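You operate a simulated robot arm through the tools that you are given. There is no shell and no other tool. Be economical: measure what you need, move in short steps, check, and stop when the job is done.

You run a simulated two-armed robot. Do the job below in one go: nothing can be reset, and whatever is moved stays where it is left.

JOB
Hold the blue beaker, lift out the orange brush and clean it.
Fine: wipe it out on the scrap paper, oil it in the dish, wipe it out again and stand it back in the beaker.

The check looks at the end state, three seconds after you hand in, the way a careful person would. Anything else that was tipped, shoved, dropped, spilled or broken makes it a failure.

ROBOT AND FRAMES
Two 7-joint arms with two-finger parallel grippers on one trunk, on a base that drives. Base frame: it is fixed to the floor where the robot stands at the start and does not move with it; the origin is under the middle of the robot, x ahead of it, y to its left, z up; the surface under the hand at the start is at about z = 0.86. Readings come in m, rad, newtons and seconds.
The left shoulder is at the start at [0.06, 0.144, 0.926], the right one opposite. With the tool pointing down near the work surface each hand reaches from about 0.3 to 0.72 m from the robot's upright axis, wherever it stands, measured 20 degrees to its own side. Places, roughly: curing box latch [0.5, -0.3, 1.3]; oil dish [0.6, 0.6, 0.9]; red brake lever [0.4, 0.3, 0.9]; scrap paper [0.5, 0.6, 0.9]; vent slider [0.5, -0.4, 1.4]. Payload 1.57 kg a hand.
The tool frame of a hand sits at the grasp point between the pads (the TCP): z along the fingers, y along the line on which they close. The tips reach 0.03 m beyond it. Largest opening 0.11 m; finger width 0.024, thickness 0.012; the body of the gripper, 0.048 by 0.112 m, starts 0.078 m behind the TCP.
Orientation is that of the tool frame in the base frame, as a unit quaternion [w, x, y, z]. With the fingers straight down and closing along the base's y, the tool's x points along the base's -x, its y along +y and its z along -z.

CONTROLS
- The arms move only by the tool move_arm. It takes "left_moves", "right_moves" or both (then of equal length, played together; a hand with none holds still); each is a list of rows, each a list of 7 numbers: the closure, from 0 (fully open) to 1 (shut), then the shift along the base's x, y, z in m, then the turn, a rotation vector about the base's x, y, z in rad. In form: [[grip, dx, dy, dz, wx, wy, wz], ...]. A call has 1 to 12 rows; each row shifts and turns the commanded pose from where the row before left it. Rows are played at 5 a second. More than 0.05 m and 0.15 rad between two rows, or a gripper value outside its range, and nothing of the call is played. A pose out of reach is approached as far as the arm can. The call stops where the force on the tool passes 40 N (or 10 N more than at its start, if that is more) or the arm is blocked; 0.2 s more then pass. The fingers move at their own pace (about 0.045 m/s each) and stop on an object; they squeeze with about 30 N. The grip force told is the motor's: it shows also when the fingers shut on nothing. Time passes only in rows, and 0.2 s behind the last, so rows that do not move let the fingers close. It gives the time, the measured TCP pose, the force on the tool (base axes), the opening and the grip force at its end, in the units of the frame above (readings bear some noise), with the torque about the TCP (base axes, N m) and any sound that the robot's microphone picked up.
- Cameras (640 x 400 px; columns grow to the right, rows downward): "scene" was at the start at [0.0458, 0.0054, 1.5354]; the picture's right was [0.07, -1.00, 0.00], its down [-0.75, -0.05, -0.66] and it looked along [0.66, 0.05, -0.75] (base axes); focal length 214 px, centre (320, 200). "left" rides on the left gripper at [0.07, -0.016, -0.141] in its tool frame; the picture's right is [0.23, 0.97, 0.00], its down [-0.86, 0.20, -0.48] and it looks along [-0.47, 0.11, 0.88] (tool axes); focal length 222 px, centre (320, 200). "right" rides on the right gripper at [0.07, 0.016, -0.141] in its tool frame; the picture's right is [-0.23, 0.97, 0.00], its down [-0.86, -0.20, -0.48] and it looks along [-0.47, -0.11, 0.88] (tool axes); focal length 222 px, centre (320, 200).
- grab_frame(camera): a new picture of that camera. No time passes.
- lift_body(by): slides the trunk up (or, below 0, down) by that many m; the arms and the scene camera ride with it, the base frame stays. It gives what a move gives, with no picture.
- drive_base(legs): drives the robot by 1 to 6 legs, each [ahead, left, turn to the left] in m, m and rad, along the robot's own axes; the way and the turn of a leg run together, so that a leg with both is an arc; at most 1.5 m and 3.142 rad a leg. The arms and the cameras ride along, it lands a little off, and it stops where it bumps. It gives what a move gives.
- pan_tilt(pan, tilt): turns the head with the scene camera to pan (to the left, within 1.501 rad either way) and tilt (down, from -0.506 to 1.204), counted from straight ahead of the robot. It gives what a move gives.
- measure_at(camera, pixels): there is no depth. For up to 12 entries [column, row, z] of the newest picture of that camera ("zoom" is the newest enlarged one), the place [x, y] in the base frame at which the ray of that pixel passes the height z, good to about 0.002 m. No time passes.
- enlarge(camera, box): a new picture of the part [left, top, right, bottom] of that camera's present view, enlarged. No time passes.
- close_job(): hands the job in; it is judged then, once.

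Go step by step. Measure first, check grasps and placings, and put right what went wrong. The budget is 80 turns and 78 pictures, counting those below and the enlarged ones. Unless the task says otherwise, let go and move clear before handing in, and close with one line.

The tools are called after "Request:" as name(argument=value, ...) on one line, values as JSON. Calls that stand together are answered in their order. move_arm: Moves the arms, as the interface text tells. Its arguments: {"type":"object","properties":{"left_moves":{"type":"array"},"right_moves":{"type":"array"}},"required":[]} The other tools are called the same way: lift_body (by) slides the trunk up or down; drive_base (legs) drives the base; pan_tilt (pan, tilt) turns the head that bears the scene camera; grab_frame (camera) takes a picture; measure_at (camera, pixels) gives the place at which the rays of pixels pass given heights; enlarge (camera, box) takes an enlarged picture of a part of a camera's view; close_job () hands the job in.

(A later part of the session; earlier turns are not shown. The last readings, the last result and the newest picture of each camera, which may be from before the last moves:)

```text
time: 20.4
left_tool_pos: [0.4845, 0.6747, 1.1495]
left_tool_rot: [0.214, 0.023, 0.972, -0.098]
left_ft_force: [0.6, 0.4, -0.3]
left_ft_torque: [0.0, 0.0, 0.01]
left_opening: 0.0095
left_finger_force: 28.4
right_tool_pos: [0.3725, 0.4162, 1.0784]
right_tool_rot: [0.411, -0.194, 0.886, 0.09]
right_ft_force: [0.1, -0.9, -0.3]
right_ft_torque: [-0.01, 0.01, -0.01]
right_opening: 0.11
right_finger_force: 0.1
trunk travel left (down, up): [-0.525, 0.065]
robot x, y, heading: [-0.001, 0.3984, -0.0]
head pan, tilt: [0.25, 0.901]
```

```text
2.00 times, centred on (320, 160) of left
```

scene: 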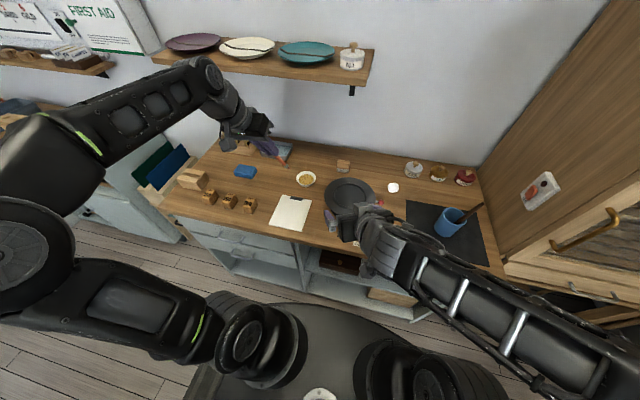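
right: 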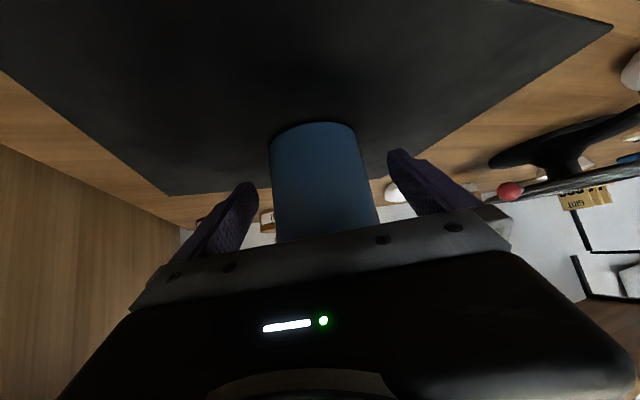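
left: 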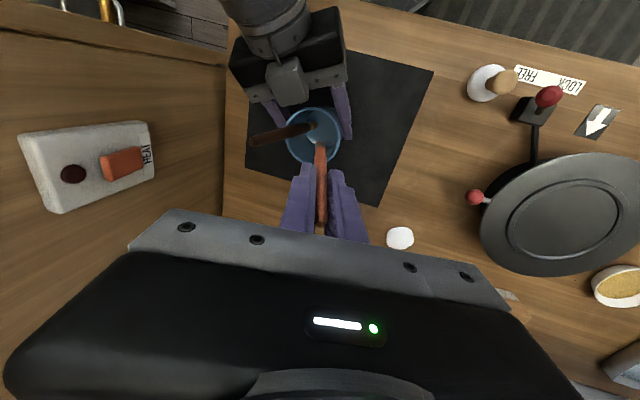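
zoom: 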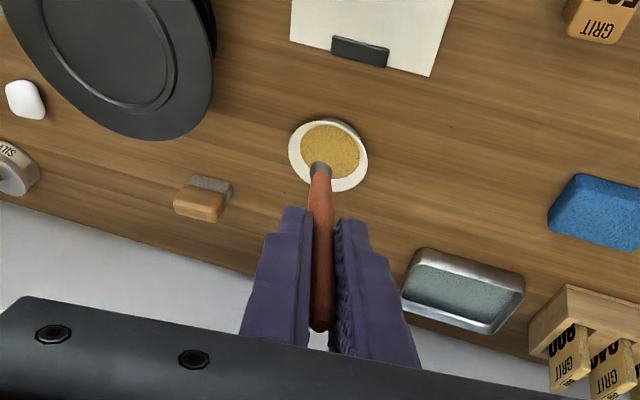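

The brush has ferrule and reddish bristles (tip at scene zoom (302,181)). I determine the tip position relative to the TCP with both views.

Request:
measure_at(camera="zoom", pixels=[[320, 168, 1.0], [320, 168, 1.03], [322, 168, 1.06]])

Request:
enlarge(camera="scene", box=[255, 130, 325, 180])

Request:
measure_at(camera="scene", pixels=[[289.2, 168.8, 1.0], [289.2, 168.8, 1.03], [289.2, 168.8, 1.06]])

```text
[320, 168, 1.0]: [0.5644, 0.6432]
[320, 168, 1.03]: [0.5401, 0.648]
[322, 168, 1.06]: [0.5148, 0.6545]
```

```text
8.00 times, centred on (290, 155) of scene
```

zoom: 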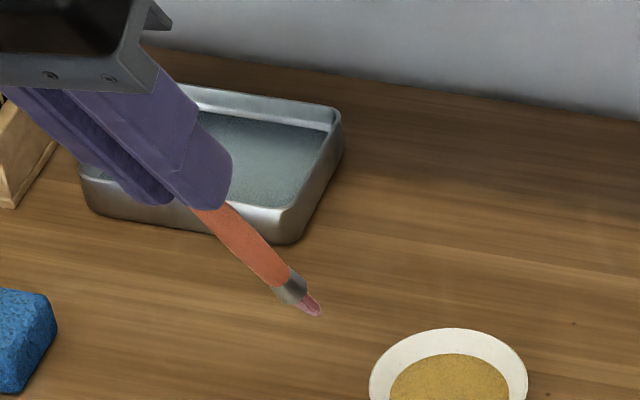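

```text
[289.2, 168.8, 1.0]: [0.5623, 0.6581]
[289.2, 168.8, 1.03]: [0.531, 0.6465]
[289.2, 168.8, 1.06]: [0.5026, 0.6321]
```

The bristle tip lies about 0.151 m along the tool axis from the TCP, i.e. offset ≈(0.062,−0.030,−0.135). I lower the brush over the paper to about 1 cm above it at (0.51,0.66).

Request:
move_arm(left_moves=[[1, -0.012, 0.005, -0.045, 0, 0, 0], [1, -0.012, 0.005, -0.045, 0, 0, 0], [1, -0.012, 0.005, -0.045, 0, 0, 0]])

Request:
enlarge(camera="scene", box=[245, 150, 345, 240])

```text
time: 21.1
left_tool_pos: [0.4476, 0.6897, 1.0145]
left_tool_rot: [0.215, 0.025, 0.971, -0.097]
left_ft_force: [-0.1, -0.2, -0.1]
left_ft_torque: [-0.03, 0.0, -0.01]
left_opening: 0.0098
left_finger_force: 28.0
right_tool_pos: [0.3731, 0.4164, 1.0778]
right_tool_rot: [0.411, -0.193, 0.887, 0.088]
right_ft_force: [-0.2, 0.6, -0.3]
right_ft_torque: [0.02, -0.01, 0.0]
right_opening: 0.1101
right_finger_force: 0.1
trunk travel left (down, up): [-0.525, 0.065]
robot x, y, heading: [-0.0003, 0.3998, -0.002]
head pan, tilt: [0.25, 0.901]
```

```text
4.44 times, centred on (295, 195) of scene
```

zoom: 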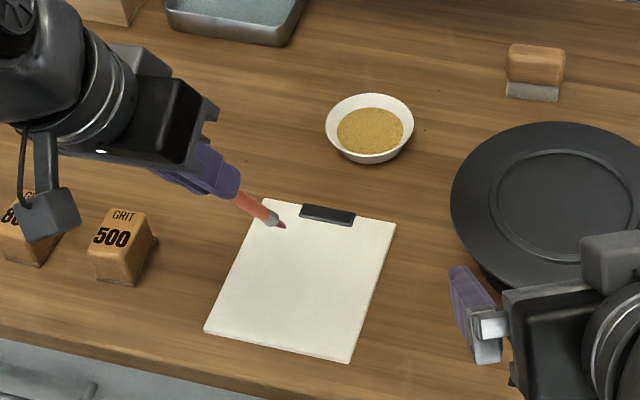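

The tip is over the paper at zoom (284,227). I check its location, then step down in small moves until contact.

Request:
measure_at(camera="zoom", pixels=[[284, 227, 0.862], [284, 227, 0.88], [327, 216, 0.87], [302, 216, 0.862], [394, 225, 0.862], [206, 332, 0.862], [349, 361, 0.862]])

Request:
move_arm(left_moves=[[1, 0, 0, -0.006, 0, 0, 0], [1, 0, 0, -0.004, 0, 0, 0], [1, 0, 0, -0.002, 0, 0, 0]])

Request:
enlarge(camera="scene", box=[265, 180, 325, 220])

```text
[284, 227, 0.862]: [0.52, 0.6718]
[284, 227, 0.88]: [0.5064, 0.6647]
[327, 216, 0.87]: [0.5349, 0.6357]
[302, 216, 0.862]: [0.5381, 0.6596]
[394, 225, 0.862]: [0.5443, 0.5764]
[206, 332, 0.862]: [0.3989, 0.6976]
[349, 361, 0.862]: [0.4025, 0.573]
```

```text
time: 21.9
left_tool_pos: [0.449, 0.6891, 1.0004]
left_tool_rot: [0.213, 0.023, 0.972, -0.098]
left_ft_force: [0.8, 0.1, 0.3]
left_ft_torque: [0.0, 0.03, 0.02]
left_opening: 0.0091
left_finger_force: 27.6
right_tool_pos: [0.3734, 0.4153, 1.0782]
right_tool_rot: [0.411, -0.193, 0.887, 0.089]
right_ft_force: [0.9, 1.1, -0.2]
right_ft_torque: [0.01, -0.02, -0.03]
right_opening: 0.1098
right_finger_force: 0.1
trunk travel left (down, up): [-0.525, 0.065]
robot x, y, heading: [0.0017, 0.3972, -0.002]
head pan, tilt: [0.25, 0.901]
```

```text
10.00 times, centred on (295, 200) of scene
```

zoom: 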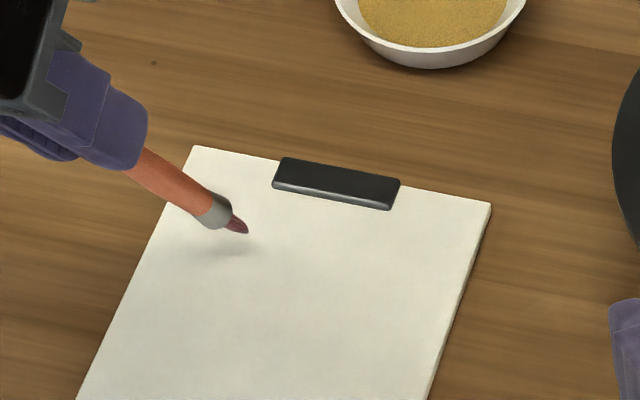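

The tip (247,232) is still just above its shadow, so no contact yet. I step down 6 mm more in 2 mm steps.

Request:
move_arm(left_moves=[[1, 0, 0, -0.002, 0, 0, 0], [1, 0, 0, -0.002, 0, 0, 0], [1, 0, 0, -0.001, 0, 0, 0], [1, 0, 0, 0, 0, 0, 0]])

Request:
enlarge(camera="scene", box=[265, 180, 325, 220])

```text
time: 22.9
left_tool_pos: [0.4499, 0.6897, 0.9977]
left_tool_rot: [0.214, 0.023, 0.972, -0.098]
left_ft_force: [0.1, 0.3, 0.0]
left_ft_torque: [0.02, 0.0, 0.0]
left_opening: 0.0089
left_finger_force: 27.4
right_tool_pos: [0.371, 0.4159, 1.077]
right_tool_rot: [0.411, -0.193, 0.886, 0.089]
right_ft_force: [0.6, 0.0, 0.1]
right_ft_torque: [0.0, -0.02, 0.03]
right_opening: 0.1102
right_finger_force: 0.1
trunk travel left (down, up): [-0.525, 0.065]
robot x, y, heading: [0.0038, 0.3983, -0.006]
head pan, tilt: [0.25, 0.901]
```

```text
10.00 times, centred on (295, 200) of scene
```

zoom: 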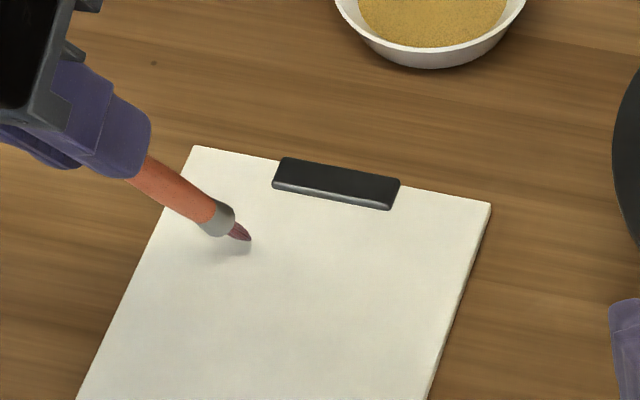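

The tip now nearly meets its shadow. I press 3 mm more and make a first pull stroke of 8 cm toward the robot, then lift and look for a mark.

Request:
move_arm(left_moves=[[1, 0, 0, -0.003, 0, 0, 0], [1, -0.02, 0, 0, 0, 0, 0], [1, -0.02, 0, 0, 0, 0, 0], [1, -0.02, 0, 0, 0, 0, 0], [1, -0.02, 0, 0, 0, 0, 0]])

Request:
enlarge(camera="scene", box=[265, 190, 325, 240])

```text
time: 24.1
left_tool_pos: [0.3696, 0.6914, 0.9952]
left_tool_rot: [0.215, 0.025, 0.971, -0.098]
left_ft_force: [0.4, -0.4, -0.3]
left_ft_torque: [0.03, -0.01, 0.02]
left_opening: 0.0082
left_finger_force: 27.3
right_tool_pos: [0.3723, 0.4157, 1.0784]
right_tool_rot: [0.411, -0.193, 0.887, 0.089]
right_ft_force: [0.3, 0.0, 0.5]
right_ft_torque: [-0.01, 0.03, -0.01]
right_opening: 0.11
right_finger_force: 0.0
trunk travel left (down, up): [-0.525, 0.065]
robot x, y, heading: [0.0014, 0.3962, -0.004]
head pan, tilt: [0.25, 0.901]
```

```text
8.00 times, centred on (295, 215) of scene
```

zoom: 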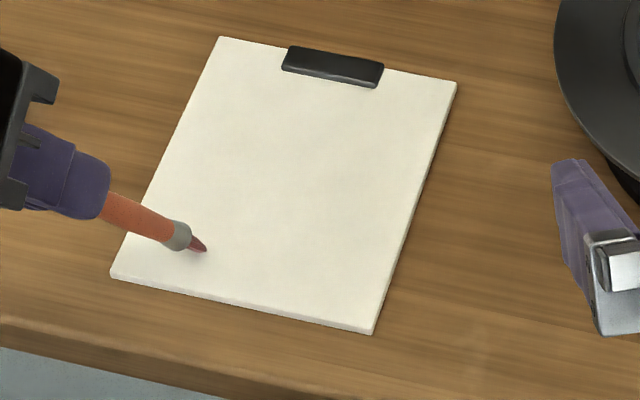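

No mark and no force yet, so contact has not been made. I press down 4 mm more here in steps and read the force.

Request:
move_arm(left_moves=[[1, 0, 0, -0.002, 0, 0, 0], [1, 0, 0, -0.002, 0, 0, 0], [1, 0, 0, 0, 0, 0, 0]])

Request:
enlarge(camera="scene", box=[265, 205, 305, 235])

```text
time: 24.9
left_tool_pos: [0.3693, 0.6893, 0.9913]
left_tool_rot: [0.217, 0.025, 0.971, -0.097]
left_ft_force: [-1.0, 0.8, 14.9]
left_ft_torque: [-0.28, -0.61, 0.04]
left_opening: 0.0087
left_finger_force: 27.7
right_tool_pos: [0.3718, 0.4153, 1.0801]
right_tool_rot: [0.411, -0.193, 0.887, 0.089]
right_ft_force: [0.5, 0.2, 1.4]
right_ft_torque: [0.01, 0.03, -0.01]
right_opening: 0.1101
right_finger_force: 0.0
trunk travel left (down, up): [-0.525, 0.065]
robot x, y, heading: [0.001, 0.4002, -0.002]
head pan, tilt: [0.25, 0.901]
```

```text
13.33 times, centred on (285, 220) of scene
```

zoom: 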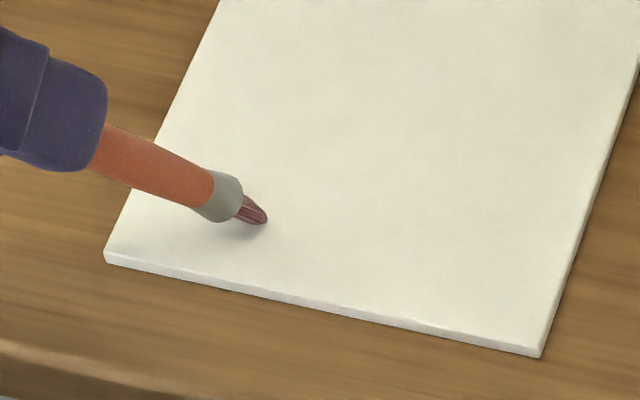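

Contact is made at TCP z≈0.992 (15 N on the tool, slightly heavy). I lift, go to a fresh lane and pull a stroke 1 mm lighter, then check for a mark and that the paper stays put.

Request:
move_arm(left_moves=[[1, 0.01, 0, 0.012, 0, 0, 0], [1, 0.035, -0.01, 0, 0, 0, 0], [1, 0.03, -0.01, 0, 0, 0, 0], [1, 0, 0, -0.0112, 0, 0, 0], [1, -0.02, 0, 0, 0, 0, 0], [1, -0.02, 0, 0, 0, 0, 0], [1, -0.02, 0, 0, 0, 0, 0]])

Request:
enlarge(camera="scene", box=[265, 190, 325, 240])

```text
time: 26.6
left_tool_pos: [0.3846, 0.6713, 0.9908]
left_tool_rot: [0.214, 0.024, 0.972, -0.097]
left_ft_force: [0.4, -0.2, 12.5]
left_ft_torque: [-0.37, -0.73, 0.04]
left_opening: 0.0086
left_finger_force: 27.7
right_tool_pos: [0.3711, 0.4156, 1.0772]
right_tool_rot: [0.411, -0.192, 0.887, 0.088]
right_ft_force: [-0.4, -0.7, 0.2]
right_ft_torque: [0.01, 0.0, 0.0]
right_opening: 0.1099
right_finger_force: 0.0
trunk travel left (down, up): [-0.525, 0.065]
robot x, y, heading: [0.0002, 0.3991, -0.007]
head pan, tilt: [0.25, 0.901]
```

```text
8.00 times, centred on (295, 215) of scene
```

zoom: 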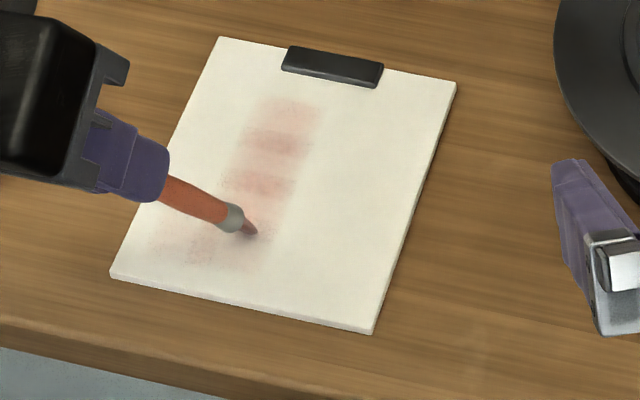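

The stroke left a red smear and the paper did not move. I wipe two more lanes.

Request:
move_arm(left_moves=[[1, 0.03, -0.01, 0.012, 0, 0, 0], [1, 0.03, -0.015, 0, 0, 0, 0], [1, 0, 0, -0.0118, 0, 0, 0], [1, -0.025, 0, 0, 0, 0, 0], [1, -0.025, 0, 0, 0, 0, 0], [1, -0.02, 0, 0, 0, 0, 0], [1, 0.035, -0.01, 0.012, 0, 0, 0], [1, 0.035, -0.015, 0, 0, 0, 0], [1, 0, 0, -0.0118, 0, 0, 0], [1, -0.025, 0, 0, 0, 0, 0], [1, -0.025, 0, 0, 0, 0, 0], [1, -0.02, 0, 0, 0, 0, 0]])

Request:
enlarge(camera="scene", box=[265, 190, 325, 240])

```text
time: 29.1
left_tool_pos: [0.3743, 0.6192, 0.9919]
left_tool_rot: [0.215, 0.025, 0.971, -0.099]
left_ft_force: [-0.6, 0.7, 4.2]
left_ft_torque: [-0.11, -0.13, -0.04]
left_opening: 0.0084
left_finger_force: 27.4
right_tool_pos: [0.3726, 0.4157, 1.0776]
right_tool_rot: [0.41, -0.193, 0.887, 0.088]
right_ft_force: [0.1, 0.0, 0.7]
right_ft_torque: [0.01, -0.02, 0.01]
right_opening: 0.1098
right_finger_force: 0.1
trunk travel left (down, up): [-0.525, 0.065]
robot x, y, heading: [0.0021, 0.4019, -0.005]
head pan, tilt: [0.25, 0.901]
```

```text
8.00 times, centred on (295, 215) of scene
```

zoom: 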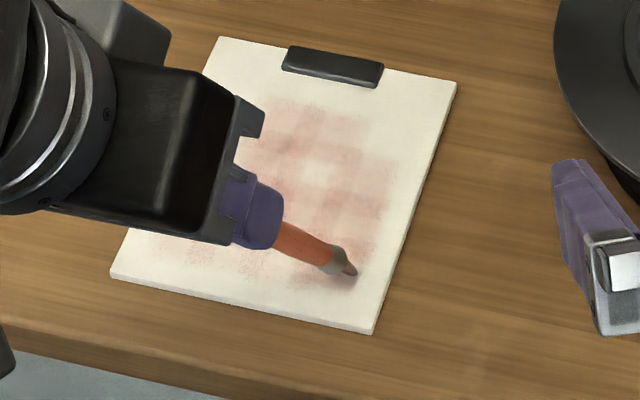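

The smears get fainter. I do two more strokes going back over the paper to be sure it is wiped out.

Request:
move_arm(left_moves=[[1, 0.035, 0.005, 0.012, 0, 0, 0], [1, 0.035, 0.008, 0, 0, 0, 0], [1, 0, 0, -0.0124, 0, 0, 0], [1, -0.025, 0, 0, 0, 0, 0], [1, -0.025, 0, 0, 0, 0, 0], [1, -0.02, 0, 0, 0, 0, 0], [1, 0.035, 0.01, 0.012, 0, 0, 0], [1, 0.035, 0.015, 0, 0, 0, 0], [1, 0, 0, -0.012, 0, 0, 0], [1, -0.025, 0, 0, 0, 0, 0], [1, -0.025, 0, 0, 0, 0, 0], [1, -0.02, 0, 0, 0, 0, 0]])

Request:
move_arm(left_moves=[[1, 0.03, 0, 0.035, 0, 0, 0], [1, 0.03, 0, 0.035, 0, 0, 0], [1, 0.04, 0, 0.01, 0, 0, 0]])

Request:
enlarge(camera="scene", box=[255, 150, 335, 240])

```text
time: 31.8
left_tool_pos: [0.3724, 0.6575, 0.9915]
left_tool_rot: [0.214, 0.024, 0.972, -0.099]
left_ft_force: [-0.4, 0.8, 10.2]
left_ft_torque: [-0.2, -0.4, 0.02]
left_opening: 0.0088
left_finger_force: 27.1
right_tool_pos: [0.3711, 0.4156, 1.0769]
right_tool_rot: [0.411, -0.193, 0.887, 0.089]
right_ft_force: [0.4, 0.3, -0.3]
right_ft_torque: [0.03, 0.0, -0.03]
right_opening: 0.1101
right_finger_force: 0.1
trunk travel left (down, up): [-0.525, 0.065]
robot x, y, heading: [0.0008, 0.4018, -0.01]
head pan, tilt: [0.25, 0.901]
```

```text
time: 32.5
left_tool_pos: [0.4771, 0.66, 1.0712]
left_tool_rot: [0.213, 0.025, 0.972, -0.099]
left_ft_force: [0.1, 0.4, -0.6]
left_ft_torque: [0.0, 0.03, 0.0]
left_opening: 0.0088
left_finger_force: 26.8
right_tool_pos: [0.3733, 0.416, 1.0776]
right_tool_rot: [0.41, -0.194, 0.887, 0.09]
right_ft_force: [-0.1, 0.0, -0.4]
right_ft_torque: [0.04, 0.0, -0.05]
right_opening: 0.1099
right_finger_force: 0.1
trunk travel left (down, up): [-0.525, 0.065]
robot x, y, heading: [0.0014, 0.401, -0.0]
head pan, tilt: [0.25, 0.901]
```

```text
4.44 times, centred on (295, 195) of scene
```

zoom: 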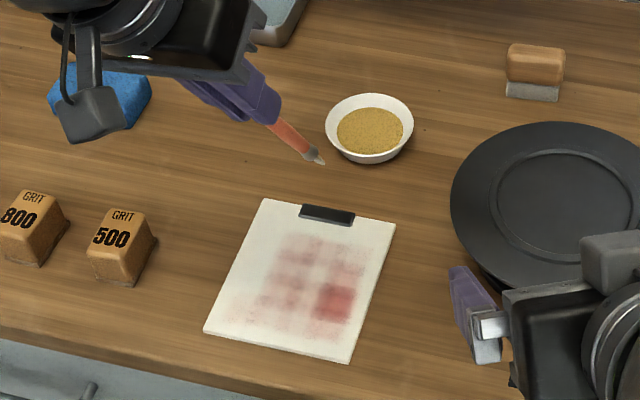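

The bristles now look pale; the last marks are faint. Next I bring the tip over the dish centre (0.642,0.630) at safe height and look.

Request:
move_arm(left_moves=[[1, 0.035, 0, 0, 0, 0, 0], [1, 0.035, 0, 0, 0, 0, 0], [1, 0.035, 0, 0, 0, 0, 0], [1, 0, 0, -0.02, 0, 0, 0]])

Request:
enlarge(camera="scene", box=[275, 150, 335, 200])

Request:
enlarge(camera="left", box=[240, 80, 400, 180])

```text
time: 33.5
left_tool_pos: [0.5793, 0.6584, 1.0511]
left_tool_rot: [0.215, 0.024, 0.971, -0.097]
left_ft_force: [0.4, -0.9, -0.7]
left_ft_torque: [-0.02, -0.01, 0.02]
left_opening: 0.0087
left_finger_force: 28.0
right_tool_pos: [0.3728, 0.4161, 1.0775]
right_tool_rot: [0.41, -0.193, 0.887, 0.088]
right_ft_force: [-0.1, -0.4, 0.7]
right_ft_torque: [0.01, 0.03, 0.03]
right_opening: 0.1101
right_finger_force: 0.0
trunk travel left (down, up): [-0.525, 0.065]
robot x, y, heading: [0.001, 0.3993, -0.004]
head pan, tilt: [0.25, 0.901]
```

```text
8.00 times, centred on (305, 175) of scene
```

zoom: 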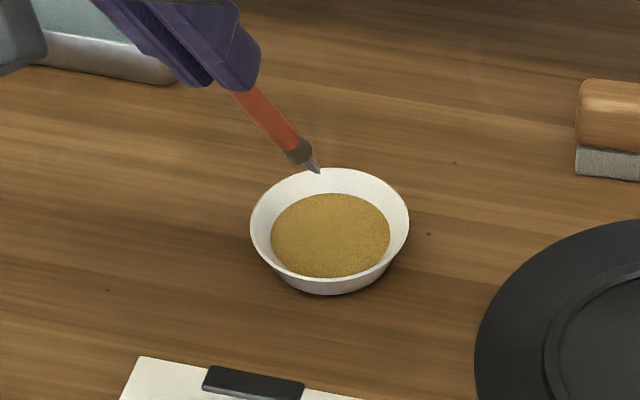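

```text
4.00 times, centred on (320, 130) of left
```

zoom: 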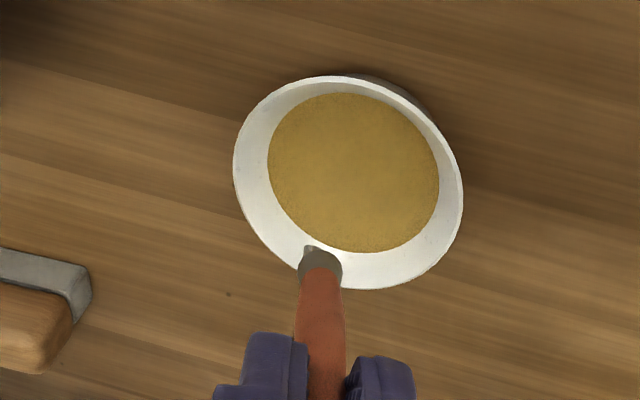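

I measure the tip (left zoom (308,248)) and the oil surface (centre (353,173)).

Request:
measure_at(camera="zoom", pixels=[[308, 248, 0.922], [308, 248, 0.91], [353, 173, 0.873], [268, 165, 0.873], [438, 185, 0.873], [345, 93, 0.873], [360, 251, 0.873], [348, 76, 0.89], [370, 289, 0.89], [235, 170, 0.89], [462, 195, 0.89]])

Request:
enlarge(camera="scene", box=[275, 150, 335, 200])

Request:
measure_at(camera="zoom", pixels=[[318, 172, 0.922], [318, 172, 0.91], [330, 235, 0.873], [330, 168, 0.89], [330, 278, 0.89], [251, 218, 0.89], [409, 222, 0.89], [325, 294, 0.86]])

```text
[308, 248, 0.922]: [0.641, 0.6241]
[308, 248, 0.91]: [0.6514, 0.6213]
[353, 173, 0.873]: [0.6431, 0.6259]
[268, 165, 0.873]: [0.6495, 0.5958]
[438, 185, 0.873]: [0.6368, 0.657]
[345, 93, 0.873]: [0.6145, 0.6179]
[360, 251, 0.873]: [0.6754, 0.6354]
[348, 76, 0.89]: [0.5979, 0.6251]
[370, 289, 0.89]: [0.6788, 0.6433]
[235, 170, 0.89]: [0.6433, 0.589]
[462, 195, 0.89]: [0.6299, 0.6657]
```

```text
8.00 times, centred on (305, 175) of scene
```

zoom: 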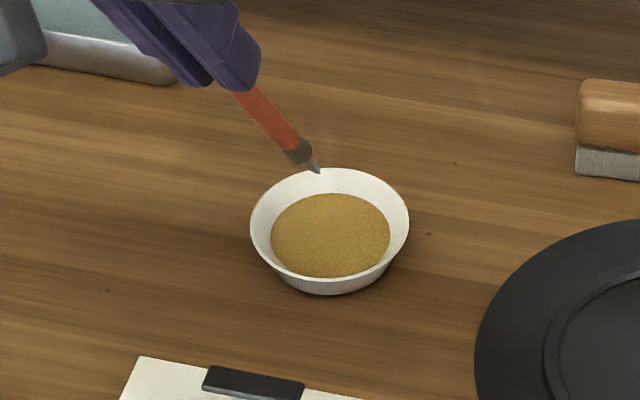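

```text
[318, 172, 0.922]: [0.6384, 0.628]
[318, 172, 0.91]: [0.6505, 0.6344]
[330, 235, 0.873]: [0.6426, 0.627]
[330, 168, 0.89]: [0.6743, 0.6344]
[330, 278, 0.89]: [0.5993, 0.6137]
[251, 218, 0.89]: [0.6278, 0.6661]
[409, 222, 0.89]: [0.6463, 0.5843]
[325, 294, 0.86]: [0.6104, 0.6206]
```

The tip at (0.640,0.626,0.922) is right over the oil centre (0.643,0.627). I dip straight down to just under the surface.

Request:
move_arm(left_moves=[[1, 0.002, 0, -0.03, 0, 0, 0], [1, 0, 0, -0.015, 0, 0, 0], [1, 0, 0, -0.006, 0, 0, 0], [1, 0, 0, 0, 0, 0, 0]])

Request:
enlarge(camera="scene", box=[275, 150, 335, 200])

```text
time: 34.5
left_tool_pos: [0.5809, 0.6581, 1.0007]
left_tool_rot: [0.215, 0.024, 0.971, -0.098]
left_ft_force: [-1.2, 0.5, 0.1]
left_ft_torque: [-0.03, 0.0, 0.02]
left_opening: 0.0088
left_finger_force: 27.4
right_tool_pos: [0.373, 0.4156, 1.0771]
right_tool_rot: [0.411, -0.194, 0.886, 0.09]
right_ft_force: [0.8, 0.7, 0.8]
right_ft_torque: [0.03, 0.03, 0.0]
right_opening: 0.11
right_finger_force: 0.1
trunk travel left (down, up): [-0.525, 0.065]
robot x, y, heading: [0.0024, 0.403, -0.009]
head pan, tilt: [0.25, 0.901]
```

```text
8.00 times, centred on (305, 175) of scene
```

zoom: 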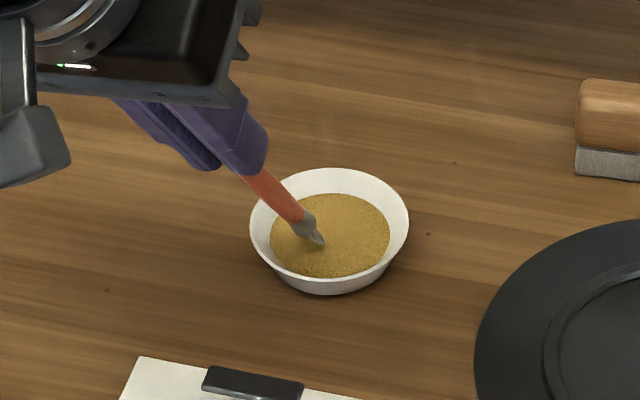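

The tip (322,245) is at about the surface with no force. I go 4 mm deeper, still above the dish floor, with a tiny stir.

Request:
move_arm(left_moves=[[1, 0, 0, -0.002, 0, 0, 0], [1, 0, 0, -0.002, 0, 0, 0], [1, 0.005, 0, 0, 0, 0, 0], [1, -0.005, 0.005, 0, 0, 0, 0], [1, -0.005, -0.005, 0, 0, 0, 0], [1, 0.005, 0, 0, 0, 0, 0]])

Request:
enlarge(camera="scene", box=[290, 165, 320, 190])

```text
time: 36.0
left_tool_pos: [0.5795, 0.6567, 0.9973]
left_tool_rot: [0.216, 0.024, 0.971, -0.099]
left_ft_force: [-4.0, 2.3, 9.4]
left_ft_torque: [-0.02, 0.0, -0.02]
left_opening: 0.0086
left_finger_force: 27.8
right_tool_pos: [0.3714, 0.4163, 1.0776]
right_tool_rot: [0.411, -0.192, 0.887, 0.089]
right_ft_force: [0.1, 0.2, -0.9]
right_ft_torque: [0.02, 0.0, -0.01]
right_opening: 0.1101
right_finger_force: 0.1
trunk travel left (down, up): [-0.525, 0.065]
robot x, y, heading: [-0.0001, 0.396, -0.002]
head pan, tilt: [0.25, 0.901]
```

```text
16.00 times, centred on (305, 178) of scene
```

zoom: 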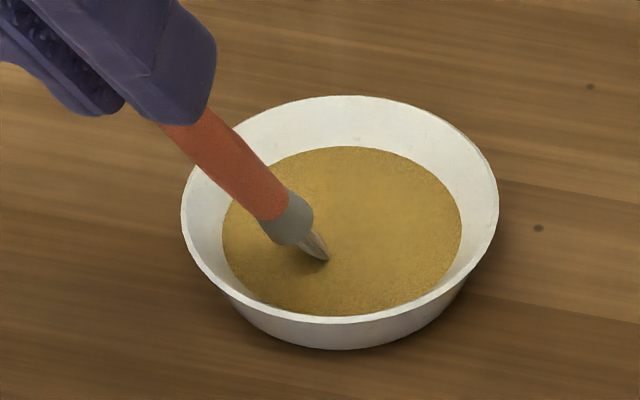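

The bristles touch the dish floor lightly in the oil (9 N). I lift straight out and check the bristles and the dish.

Request:
move_arm(left_moves=[[1, 0, 0, 0.02, 0, 0, 0], [1, 0, 0, 0.03, 0, 0, 0], [1, 0, 0, 0.02, 0, 0, 0]])

Request:
enlarge(camera="scene", box=[290, 150, 330, 190])

```text
time: 36.8
left_tool_pos: [0.5808, 0.6581, 1.0664]
left_tool_rot: [0.215, 0.025, 0.971, -0.099]
left_ft_force: [0.1, 0.3, -0.4]
left_ft_torque: [0.0, 0.0, 0.01]
left_opening: 0.0086
left_finger_force: 27.9
right_tool_pos: [0.372, 0.416, 1.078]
right_tool_rot: [0.411, -0.192, 0.887, 0.088]
right_ft_force: [-0.2, 0.6, 0.8]
right_ft_torque: [-0.02, 0.01, 0.01]
right_opening: 0.1098
right_finger_force: 0.1
trunk travel left (down, up): [-0.525, 0.065]
robot x, y, heading: [-0.0005, 0.3997, -0.006]
head pan, tilt: [0.25, 0.901]
```

```text
10.00 times, centred on (310, 170) of scene
```

zoom: 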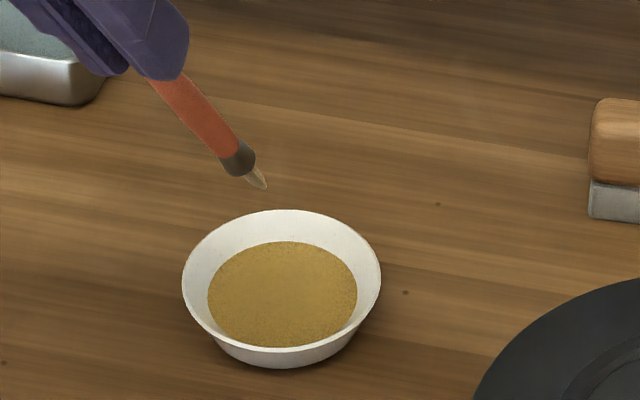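

The bristles look pale and oiled, and the dish is in place. I go back to the paper and wipe the oil out on its cleaner left part.

Request:
move_arm(left_moves=[[1, -0.04, 0.01, 0, 0, 0, 0], [1, -0.04, 0.01, -0.01, 0, 0, 0], [1, -0.04, 0.01, -0.02, 0, 0, 0], [1, -0.012, 0.01, -0.032, 0, 0, 0], [1, 0, 0, -0.0126, 0, 0, 0], [1, -0.025, 0, 0, 0, 0, 0], [1, -0.025, 0, 0, 0, 0, 0], [1, -0.02, 0, 0, 0, 0, 0]])

Request:
enlarge(camera="scene", box=[265, 190, 325, 240])

```text
time: 38.5
left_tool_pos: [0.3795, 0.6993, 0.9915]
left_tool_rot: [0.214, 0.024, 0.972, -0.098]
left_ft_force: [-0.5, -0.2, -0.8]
left_ft_torque: [-0.02, 0.0, -0.02]
left_opening: 0.0086
left_finger_force: 27.0
right_tool_pos: [0.3728, 0.4156, 1.0788]
right_tool_rot: [0.41, -0.193, 0.887, 0.089]
right_ft_force: [0.2, -0.7, -0.2]
right_ft_torque: [-0.04, -0.01, -0.02]
right_opening: 0.1105
right_finger_force: 0.1
trunk travel left (down, up): [-0.525, 0.065]
robot x, y, heading: [0.0011, 0.3943, -0.007]
head pan, tilt: [0.25, 0.901]
```

```text
8.00 times, centred on (295, 215) of scene
```

zoom: 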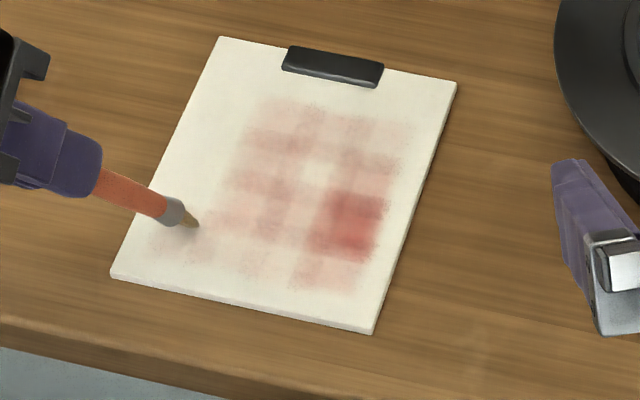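

The tip carries golden oil but did not touch. I lower 1.5 mm and repeat the strokes on this clean left strip.

Request:
move_arm(left_moves=[[1, 0, 0, -0.0015, 0, 0, 0], [1, -0.012, 0, 0, 0, 0, 0], [1, 0.04, -0.004, 0.012, 0, 0, 0], [1, 0.045, 0, 0, 0, 0, 0], [1, 0, 0, -0.0118, 0, 0, 0], [1, -0.025, 0, 0, 0, 0, 0], [1, -0.025, 0, 0, 0, 0, 0], [1, -0.025, 0, 0, 0, 0, 0]])

Request:
enlarge(camera="scene", box=[265, 190, 325, 240])

```text
time: 40.4
left_tool_pos: [0.3764, 0.6946, 0.9903]
left_tool_rot: [0.215, 0.024, 0.971, -0.098]
left_ft_force: [-1.0, 0.4, 10.2]
left_ft_torque: [-0.24, -0.44, 0.01]
left_opening: 0.0088
left_finger_force: 27.7
right_tool_pos: [0.3724, 0.4159, 1.0783]
right_tool_rot: [0.41, -0.194, 0.887, 0.089]
right_ft_force: [-0.7, -0.2, 0.0]
right_ft_torque: [-0.01, 0.01, 0.03]
right_opening: 0.1099
right_finger_force: 0.1
trunk travel left (down, up): [-0.525, 0.065]
robot x, y, heading: [0.0022, 0.3994, -0.004]
head pan, tilt: [0.25, 0.901]
```

```text
8.00 times, centred on (295, 215) of scene
```

zoom: 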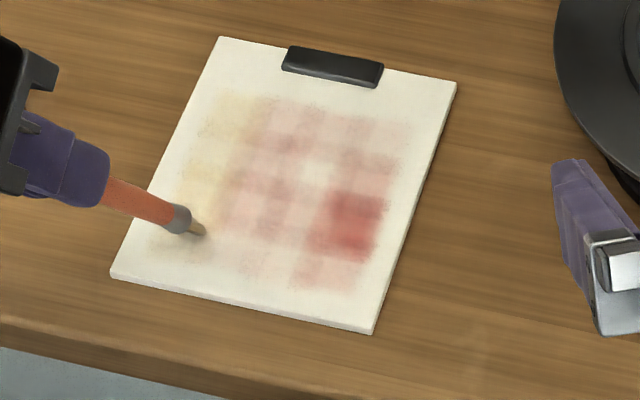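

Oil is wiping off (yellow smear at (220,120)–(205,230)). I continue with four more strokes.

Request:
move_arm(left_moves=[[1, 0.04, 0.004, 0.012, 0, 0, 0], [1, 0.035, 0.004, 0, 0, 0, 0], [1, 0, 0, -0.012, 0, 0, 0], [1, -0.025, 0, 0, 0, 0, 0], [1, -0.025, 0, 0, 0, 0, 0], [1, -0.025, 0, 0, 0, 0, 0], [1, 0.04, -0.01, 0.012, 0, 0, 0], [1, 0.035, -0.01, 0, 0, 0, 0], [1, 0, 0, -0.012, 0, 0, 0], [1, -0.025, 0, 0, 0, 0, 0], [1, -0.025, 0, 0, 0, 0, 0], [1, -0.025, 0, 0, 0, 0, 0]])

Request:
move_arm(left_moves=[[1, 0.04, 0.006, 0.012, 0, 0, 0], [1, 0.035, 0.006, 0, 0, 0, 0], [1, 0, 0, -0.012, 0, 0, 0], [1, -0.025, 0, 0, 0, 0, 0], [1, -0.025, 0, 0, 0, 0, 0], [1, -0.025, 0, 0, 0, 0, 0], [1, 0.04, 0.002, 0.012, 0, 0, 0], [1, 0.035, 0.002, 0, 0, 0, 0], [1, 0, 0, -0.012, 0, 0, 0], [1, -0.025, 0, 0, 0, 0, 0], [1, -0.025, 0, 0, 0, 0, 0], [1, -0.025, 0, 0, 0, 0, 0]])

Request:
move_arm(left_moves=[[1, 0.02, 0, 0.03, 0, 0, 0], [1, 0.02, 0, 0.04, 0, 0, 0]])

Request:
enlarge(camera="scene", box=[265, 180, 325, 240])

```text
time: 43.0
left_tool_pos: [0.376, 0.6825, 0.9908]
left_tool_rot: [0.215, 0.024, 0.972, -0.097]
left_ft_force: [-1.7, -0.7, 11.3]
left_ft_torque: [-0.28, -0.39, -0.04]
left_opening: 0.0087
left_finger_force: 27.8
right_tool_pos: [0.3716, 0.4158, 1.0779]
right_tool_rot: [0.411, -0.193, 0.887, 0.088]
right_ft_force: [-0.3, -0.1, -0.2]
right_ft_torque: [0.0, 0.01, 0.01]
right_opening: 0.1101
right_finger_force: 0.0
trunk travel left (down, up): [-0.525, 0.065]
robot x, y, heading: [-0.0005, 0.3998, -0.006]
head pan, tilt: [0.25, 0.901]
```

```text
time: 45.5
left_tool_pos: [0.3758, 0.6976, 0.99]
left_tool_rot: [0.213, 0.025, 0.972, -0.098]
left_ft_force: [-1.8, 1.0, 6.6]
left_ft_torque: [-0.12, -0.1, -0.04]
left_opening: 0.0086
left_finger_force: 27.3
right_tool_pos: [0.3706, 0.4161, 1.0783]
right_tool_rot: [0.411, -0.193, 0.887, 0.088]
right_ft_force: [-0.4, 0.7, 0.3]
right_ft_torque: [0.01, 0.0, 0.01]
right_opening: 0.1098
right_finger_force: 0.1
trunk travel left (down, up): [-0.525, 0.065]
robot x, y, heading: [0.0009, 0.3931, -0.004]
head pan, tilt: [0.25, 0.901]
```

```text
time: 46.1
left_tool_pos: [0.4166, 0.6966, 1.0577]
left_tool_rot: [0.213, 0.024, 0.972, -0.099]
left_ft_force: [0.3, 0.5, 0.1]
left_ft_torque: [-0.03, 0.0, -0.01]
left_opening: 0.0088
left_finger_force: 27.6
right_tool_pos: [0.3729, 0.4156, 1.0776]
right_tool_rot: [0.41, -0.194, 0.887, 0.09]
right_ft_force: [0.6, -0.3, 0.5]
right_ft_torque: [0.0, 0.02, 0.01]
right_opening: 0.1099
right_finger_force: 0.2
trunk travel left (down, up): [-0.525, 0.065]
robot x, y, heading: [0.0018, 0.3999, -0.006]
head pan, tilt: [0.25, 0.901]
```

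```text
6.67 times, centred on (295, 210) of scene
```

zoom: 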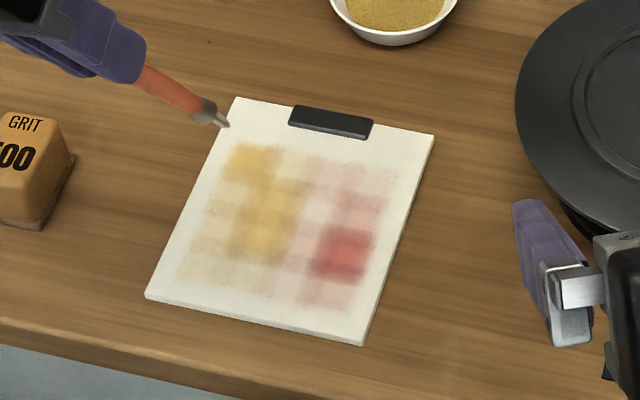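

The second wipe left golden marks and the bristles look pale. I check the bristle colour closely.

Request:
enlarge(camera="scene", box=[273, 187, 293, 203])

```text
16.00 times, centred on (283, 195) of scene
```

zoom: 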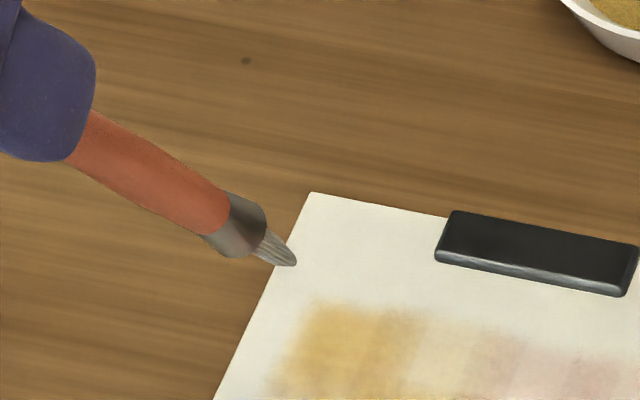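

The bristles are clean and grey. I raise the brush and drive back to the right by 0.40 m.

Request:
move_arm(left_moves=[[1, 0.02, -0.005, 0.03, 0, 0, 0], [1, 0.02, -0.005, 0.03, 0, 0, 0], [1, 0.02, -0.005, 0.03, 0, 0, 0]])

Request:
drive_base(legs=[[0, -0.4, 0]])

Request:
pan_tilt(pan=0.15, tilt=0.85)

Request:
enlarge(camera="scene", box=[240, 120, 380, 250])

Request:
enlarge(camera="right", box=[160, 60, 480, 260])

```text
time: 47.0
left_tool_pos: [0.4784, 0.6826, 1.151]
left_tool_rot: [0.215, 0.024, 0.971, -0.098]
left_ft_force: [0.0, 0.3, -0.6]
left_ft_torque: [-0.03, 0.0, -0.02]
left_opening: 0.0088
left_finger_force: 26.8
right_tool_pos: [0.3721, 0.4156, 1.0773]
right_tool_rot: [0.41, -0.194, 0.887, 0.09]
right_ft_force: [-0.7, -0.4, -0.4]
right_ft_torque: [0.0, -0.01, -0.02]
right_opening: 0.11
right_finger_force: 0.1
trunk travel left (down, up): [-0.525, 0.065]
robot x, y, heading: [0.0013, 0.397, -0.002]
head pan, tilt: [0.25, 0.901]
```

```text
time: 49.4
left_tool_pos: [0.4748, 0.2954, 1.1513]
left_tool_rot: [0.215, 0.019, 0.972, -0.096]
left_ft_force: [-0.1, -0.2, 0.1]
left_ft_torque: [0.02, -0.02, 0.02]
left_opening: 0.0089
left_finger_force: 27.2
right_tool_pos: [0.3709, 0.0272, 1.0772]
right_tool_rot: [0.411, -0.196, 0.886, 0.09]
right_ft_force: [0.1, 0.0, -0.8]
right_ft_torque: [0.0, 0.03, 0.01]
right_opening: 0.1099
right_finger_force: 0.1
trunk travel left (down, up): [-0.525, 0.065]
robot x, y, heading: [-0.0003, 0.0092, 0.002]
head pan, tilt: [0.25, 0.901]
```

```text
time: 50.1
left_tool_pos: [0.4748, 0.2956, 1.1511]
left_tool_rot: [0.214, 0.02, 0.972, -0.098]
left_ft_force: [0.2, 0.4, -0.5]
left_ft_torque: [-0.01, 0.03, -0.02]
left_opening: 0.0087
left_finger_force: 27.2
right_tool_pos: [0.3726, 0.0278, 1.0781]
right_tool_rot: [0.41, -0.197, 0.886, 0.091]
right_ft_force: [0.3, -0.2, -0.7]
right_ft_torque: [-0.01, 0.0, -0.01]
right_opening: 0.11
right_finger_force: 0.0
trunk travel left (down, up): [-0.525, 0.065]
robot x, y, heading: [0.0013, 0.0072, 0.005]
head pan, tilt: [0.15, 0.85]
```

```text
3.08 times, centred on (310, 185) of scene
```

zoom: 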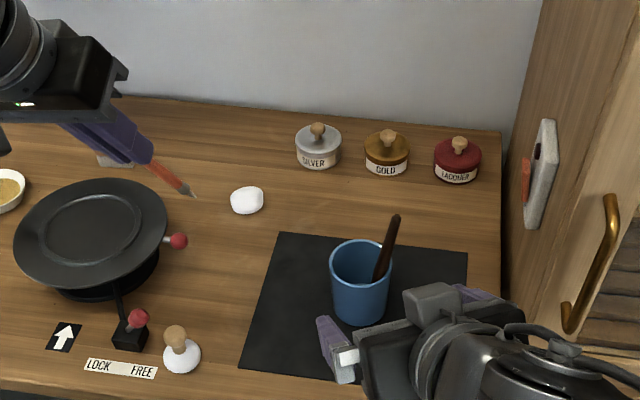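

```text
2.00 times, centred on (320, 160) of right
```

zoom: 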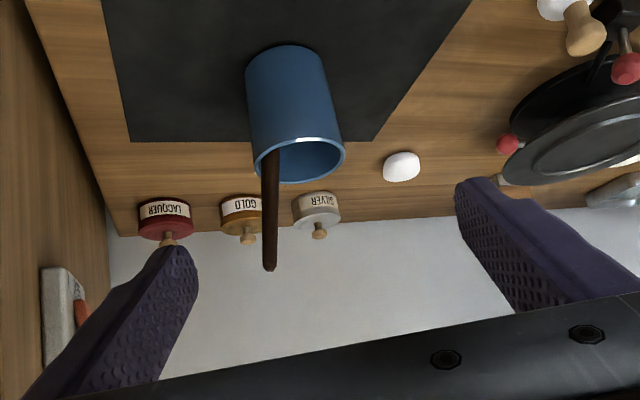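

The beaker stands with the brown brush still in it. I bring the right hand back to the pre-grasp pose and check alignment.

Request:
move_arm(right_moves=[[0, 0.025, 0.0045, -0.032, 0, 0, 0], [0, 0.025, 0.0045, -0.032, 0, 0, 0], [0, 0.024, 0.0045, -0.032, 0, 0, 0]])

Request:
enlarge(camera="right", box=[160, 60, 480, 260])

Request:
measure_at(camera="scene", pixels=[[320, 200, 0.95]])

```text
time: 50.9
left_tool_pos: [0.4763, 0.2957, 1.1502]
left_tool_rot: [0.215, 0.02, 0.972, -0.097]
left_ft_force: [0.2, 0.2, -0.3]
left_ft_torque: [0.05, 0.05, 0.0]
left_opening: 0.0088
left_finger_force: 27.2
right_tool_pos: [0.4476, 0.0408, 0.9819]
right_tool_rot: [0.41, -0.196, 0.886, 0.091]
right_ft_force: [0.4, -0.8, -0.2]
right_ft_torque: [-0.01, -0.01, 0.03]
right_opening: 0.1099
right_finger_force: 0.0
trunk travel left (down, up): [-0.525, 0.065]
robot x, y, heading: [0.0, 0.0096, 0.002]
head pan, tilt: [0.15, 0.85]
```

```text
2.00 times, centred on (320, 160) of right
```

zoom: 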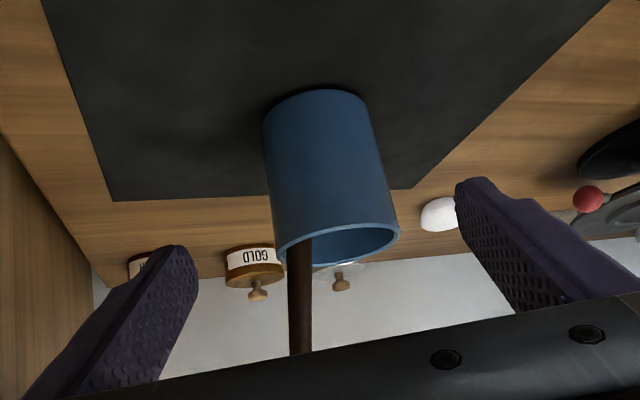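

```text
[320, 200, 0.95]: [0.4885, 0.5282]
```

The alignment matches the first grasp. I advance 0.12 m along the tool axis and close on the beaker.

Request:
move_arm(right_moves=[[0, 0.0275, 0.0132, -0.0257, 0, 0, 0], [0, 0.0275, 0.0132, -0.0257, 0, 0, 0], [0, 0.0275, 0.0132, -0.0257, 0, 0, 0], [0.45, 0, 0, 0, 0, 0, 0], [0.45, 0, 0, 0, 0, 0, 0], [0.45, 0, 0, 0, 0, 0, 0], [0.45, 0, 0, 0, 0, 0, 0]])

Request:
enlarge(camera="scene", box=[250, 130, 370, 240])

```text
time: 52.5
left_tool_pos: [0.4749, 0.295, 1.1508]
left_tool_rot: [0.214, 0.019, 0.972, -0.097]
left_ft_force: [0.8, 0.6, -0.4]
left_ft_torque: [-0.04, -0.01, 0.0]
left_opening: 0.0085
left_finger_force: 26.9
right_tool_pos: [0.5292, 0.0799, 0.9064]
right_tool_rot: [0.411, -0.197, 0.886, 0.092]
right_ft_force: [-1.3, -0.5, 0.2]
right_ft_torque: [-0.08, -0.01, -0.05]
right_opening: 0.0667
right_finger_force: 26.0
trunk travel left (down, up): [-0.525, 0.065]
robot x, y, heading: [-0.0012, 0.0039, 0.006]
head pan, tilt: [0.15, 0.85]
```

```text
3.64 times, centred on (310, 185) of scene
```

zoom: 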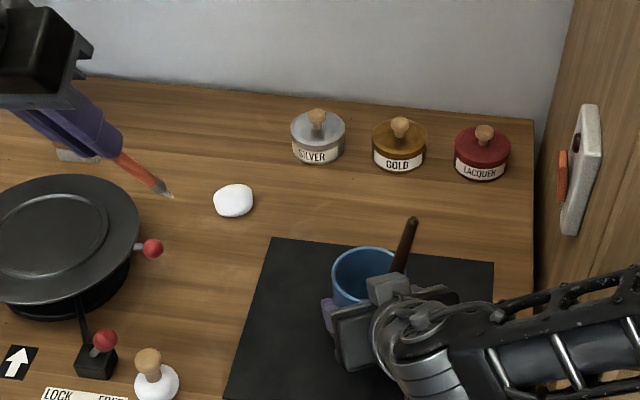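

The beaker is held again (0.0667 opening). I bring the brush back over the beaker along the reverse of the removal path.

Request:
move_arm(left_moves=[[1, 0.0015, -0.0435, 0, 0, 0, 0], [1, 0.0015, -0.0435, 0, 0, 0, 0], [1, 0.001, -0.0435, 0, 0, 0, 0], [1, 0.001, -0.0435, 0, 0, 0, 0]])

Request:
enlarge(camera="scene", box=[280, 150, 360, 230])

Request:
enlarge(camera="left", box=[220, 60, 420, 200])

```text
time: 53.5
left_tool_pos: [0.4778, 0.1213, 1.15]
left_tool_rot: [0.215, 0.02, 0.972, -0.098]
left_ft_force: [0.6, -0.2, -0.1]
left_ft_torque: [0.01, 0.0, 0.0]
left_opening: 0.0087
left_finger_force: 27.4
right_tool_pos: [0.5289, 0.0792, 0.9071]
right_tool_rot: [0.409, -0.198, 0.886, 0.092]
right_ft_force: [0.9, -1.3, 0.7]
right_ft_torque: [-0.11, -0.05, -0.04]
right_opening: 0.0664
right_finger_force: 29.3
trunk travel left (down, up): [-0.525, 0.065]
robot x, y, heading: [-0.001, 0.0055, 0.011]
head pan, tilt: [0.15, 0.85]
```

```text
5.00 times, centred on (320, 190) of scene
```

zoom: 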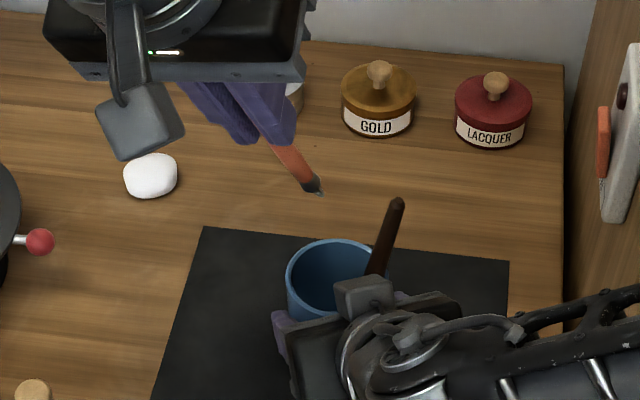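

```text
2.86 times, centred on (320, 130) of left
```

zoom: 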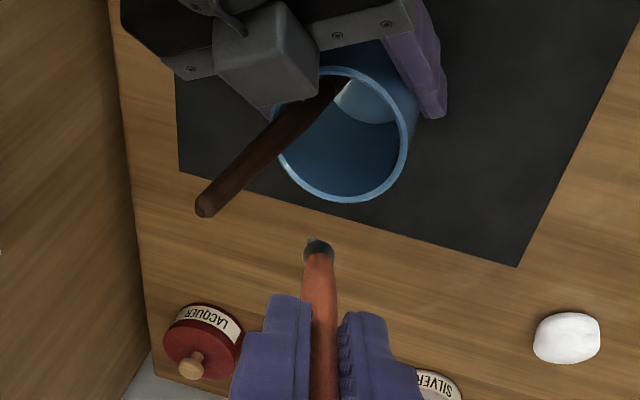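

I measure the tip (left zoom (313,240)), the rim and the brown handle's bottom.

Request:
measure_at(camera="zoom", pixels=[[313, 240, 1.02], [313, 240, 1.01], [350, 67, 0.95], [340, 202, 0.95], [277, 140, 0.95], [409, 135, 0.95], [340, 90, 0.9], [207, 207, 1.02]])

```text
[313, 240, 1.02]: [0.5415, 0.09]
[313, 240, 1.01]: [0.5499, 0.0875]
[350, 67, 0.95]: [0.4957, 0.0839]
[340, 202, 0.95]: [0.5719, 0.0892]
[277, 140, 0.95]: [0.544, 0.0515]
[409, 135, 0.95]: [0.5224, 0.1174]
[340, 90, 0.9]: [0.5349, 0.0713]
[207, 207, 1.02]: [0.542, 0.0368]
```

The tip is inside the rim outline (rim centre ≈(0.533,0.085), tip (0.541,0.090)). I straighten the hand while lowering, the reverse of how it came out.

Request:
move_arm(left_moves=[[1, 0.0185, 0.001, -0.02, 0, 0.145, 0], [1, 0.02, 0.001, -0.02, 0, 0.145, 0], [1, 0.02, 0, -0.018, 0, 0.145, 0]])

Request:
enlarge(camera="scene", box=[280, 150, 360, 230])

Request:
enlarge(camera="left", box=[220, 60, 420, 200])

```text
time: 54.3
left_tool_pos: [0.5385, 0.1251, 1.0952]
left_tool_rot: [-0.001, -0.003, 0.995, -0.099]
left_ft_force: [0.3, 0.4, -0.8]
left_ft_torque: [-0.01, 0.03, -0.02]
left_opening: 0.0087
left_finger_force: 27.3
right_tool_pos: [0.529, 0.079, 0.9071]
right_tool_rot: [0.41, -0.196, 0.886, 0.09]
right_ft_force: [0.6, -0.9, 0.0]
right_ft_torque: [-0.04, 0.05, -0.01]
right_opening: 0.0663
right_finger_force: 29.8
trunk travel left (down, up): [-0.525, 0.065]
robot x, y, heading: [-0.0011, 0.0079, 0.004]
head pan, tilt: [0.15, 0.85]
```

```text
5.00 times, centred on (320, 190) of scene
```

zoom: 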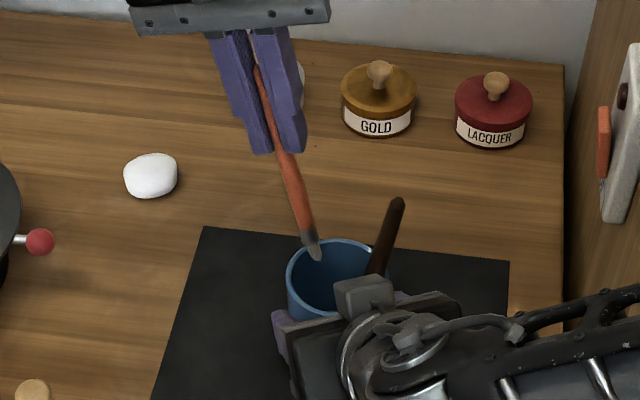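

```text
2.86 times, centred on (320, 130) of left
```

zoom: 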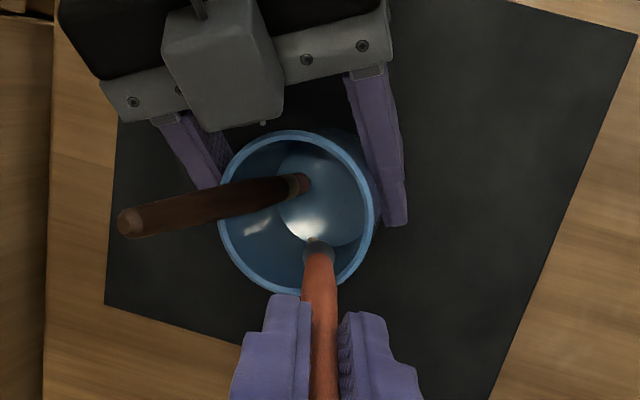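

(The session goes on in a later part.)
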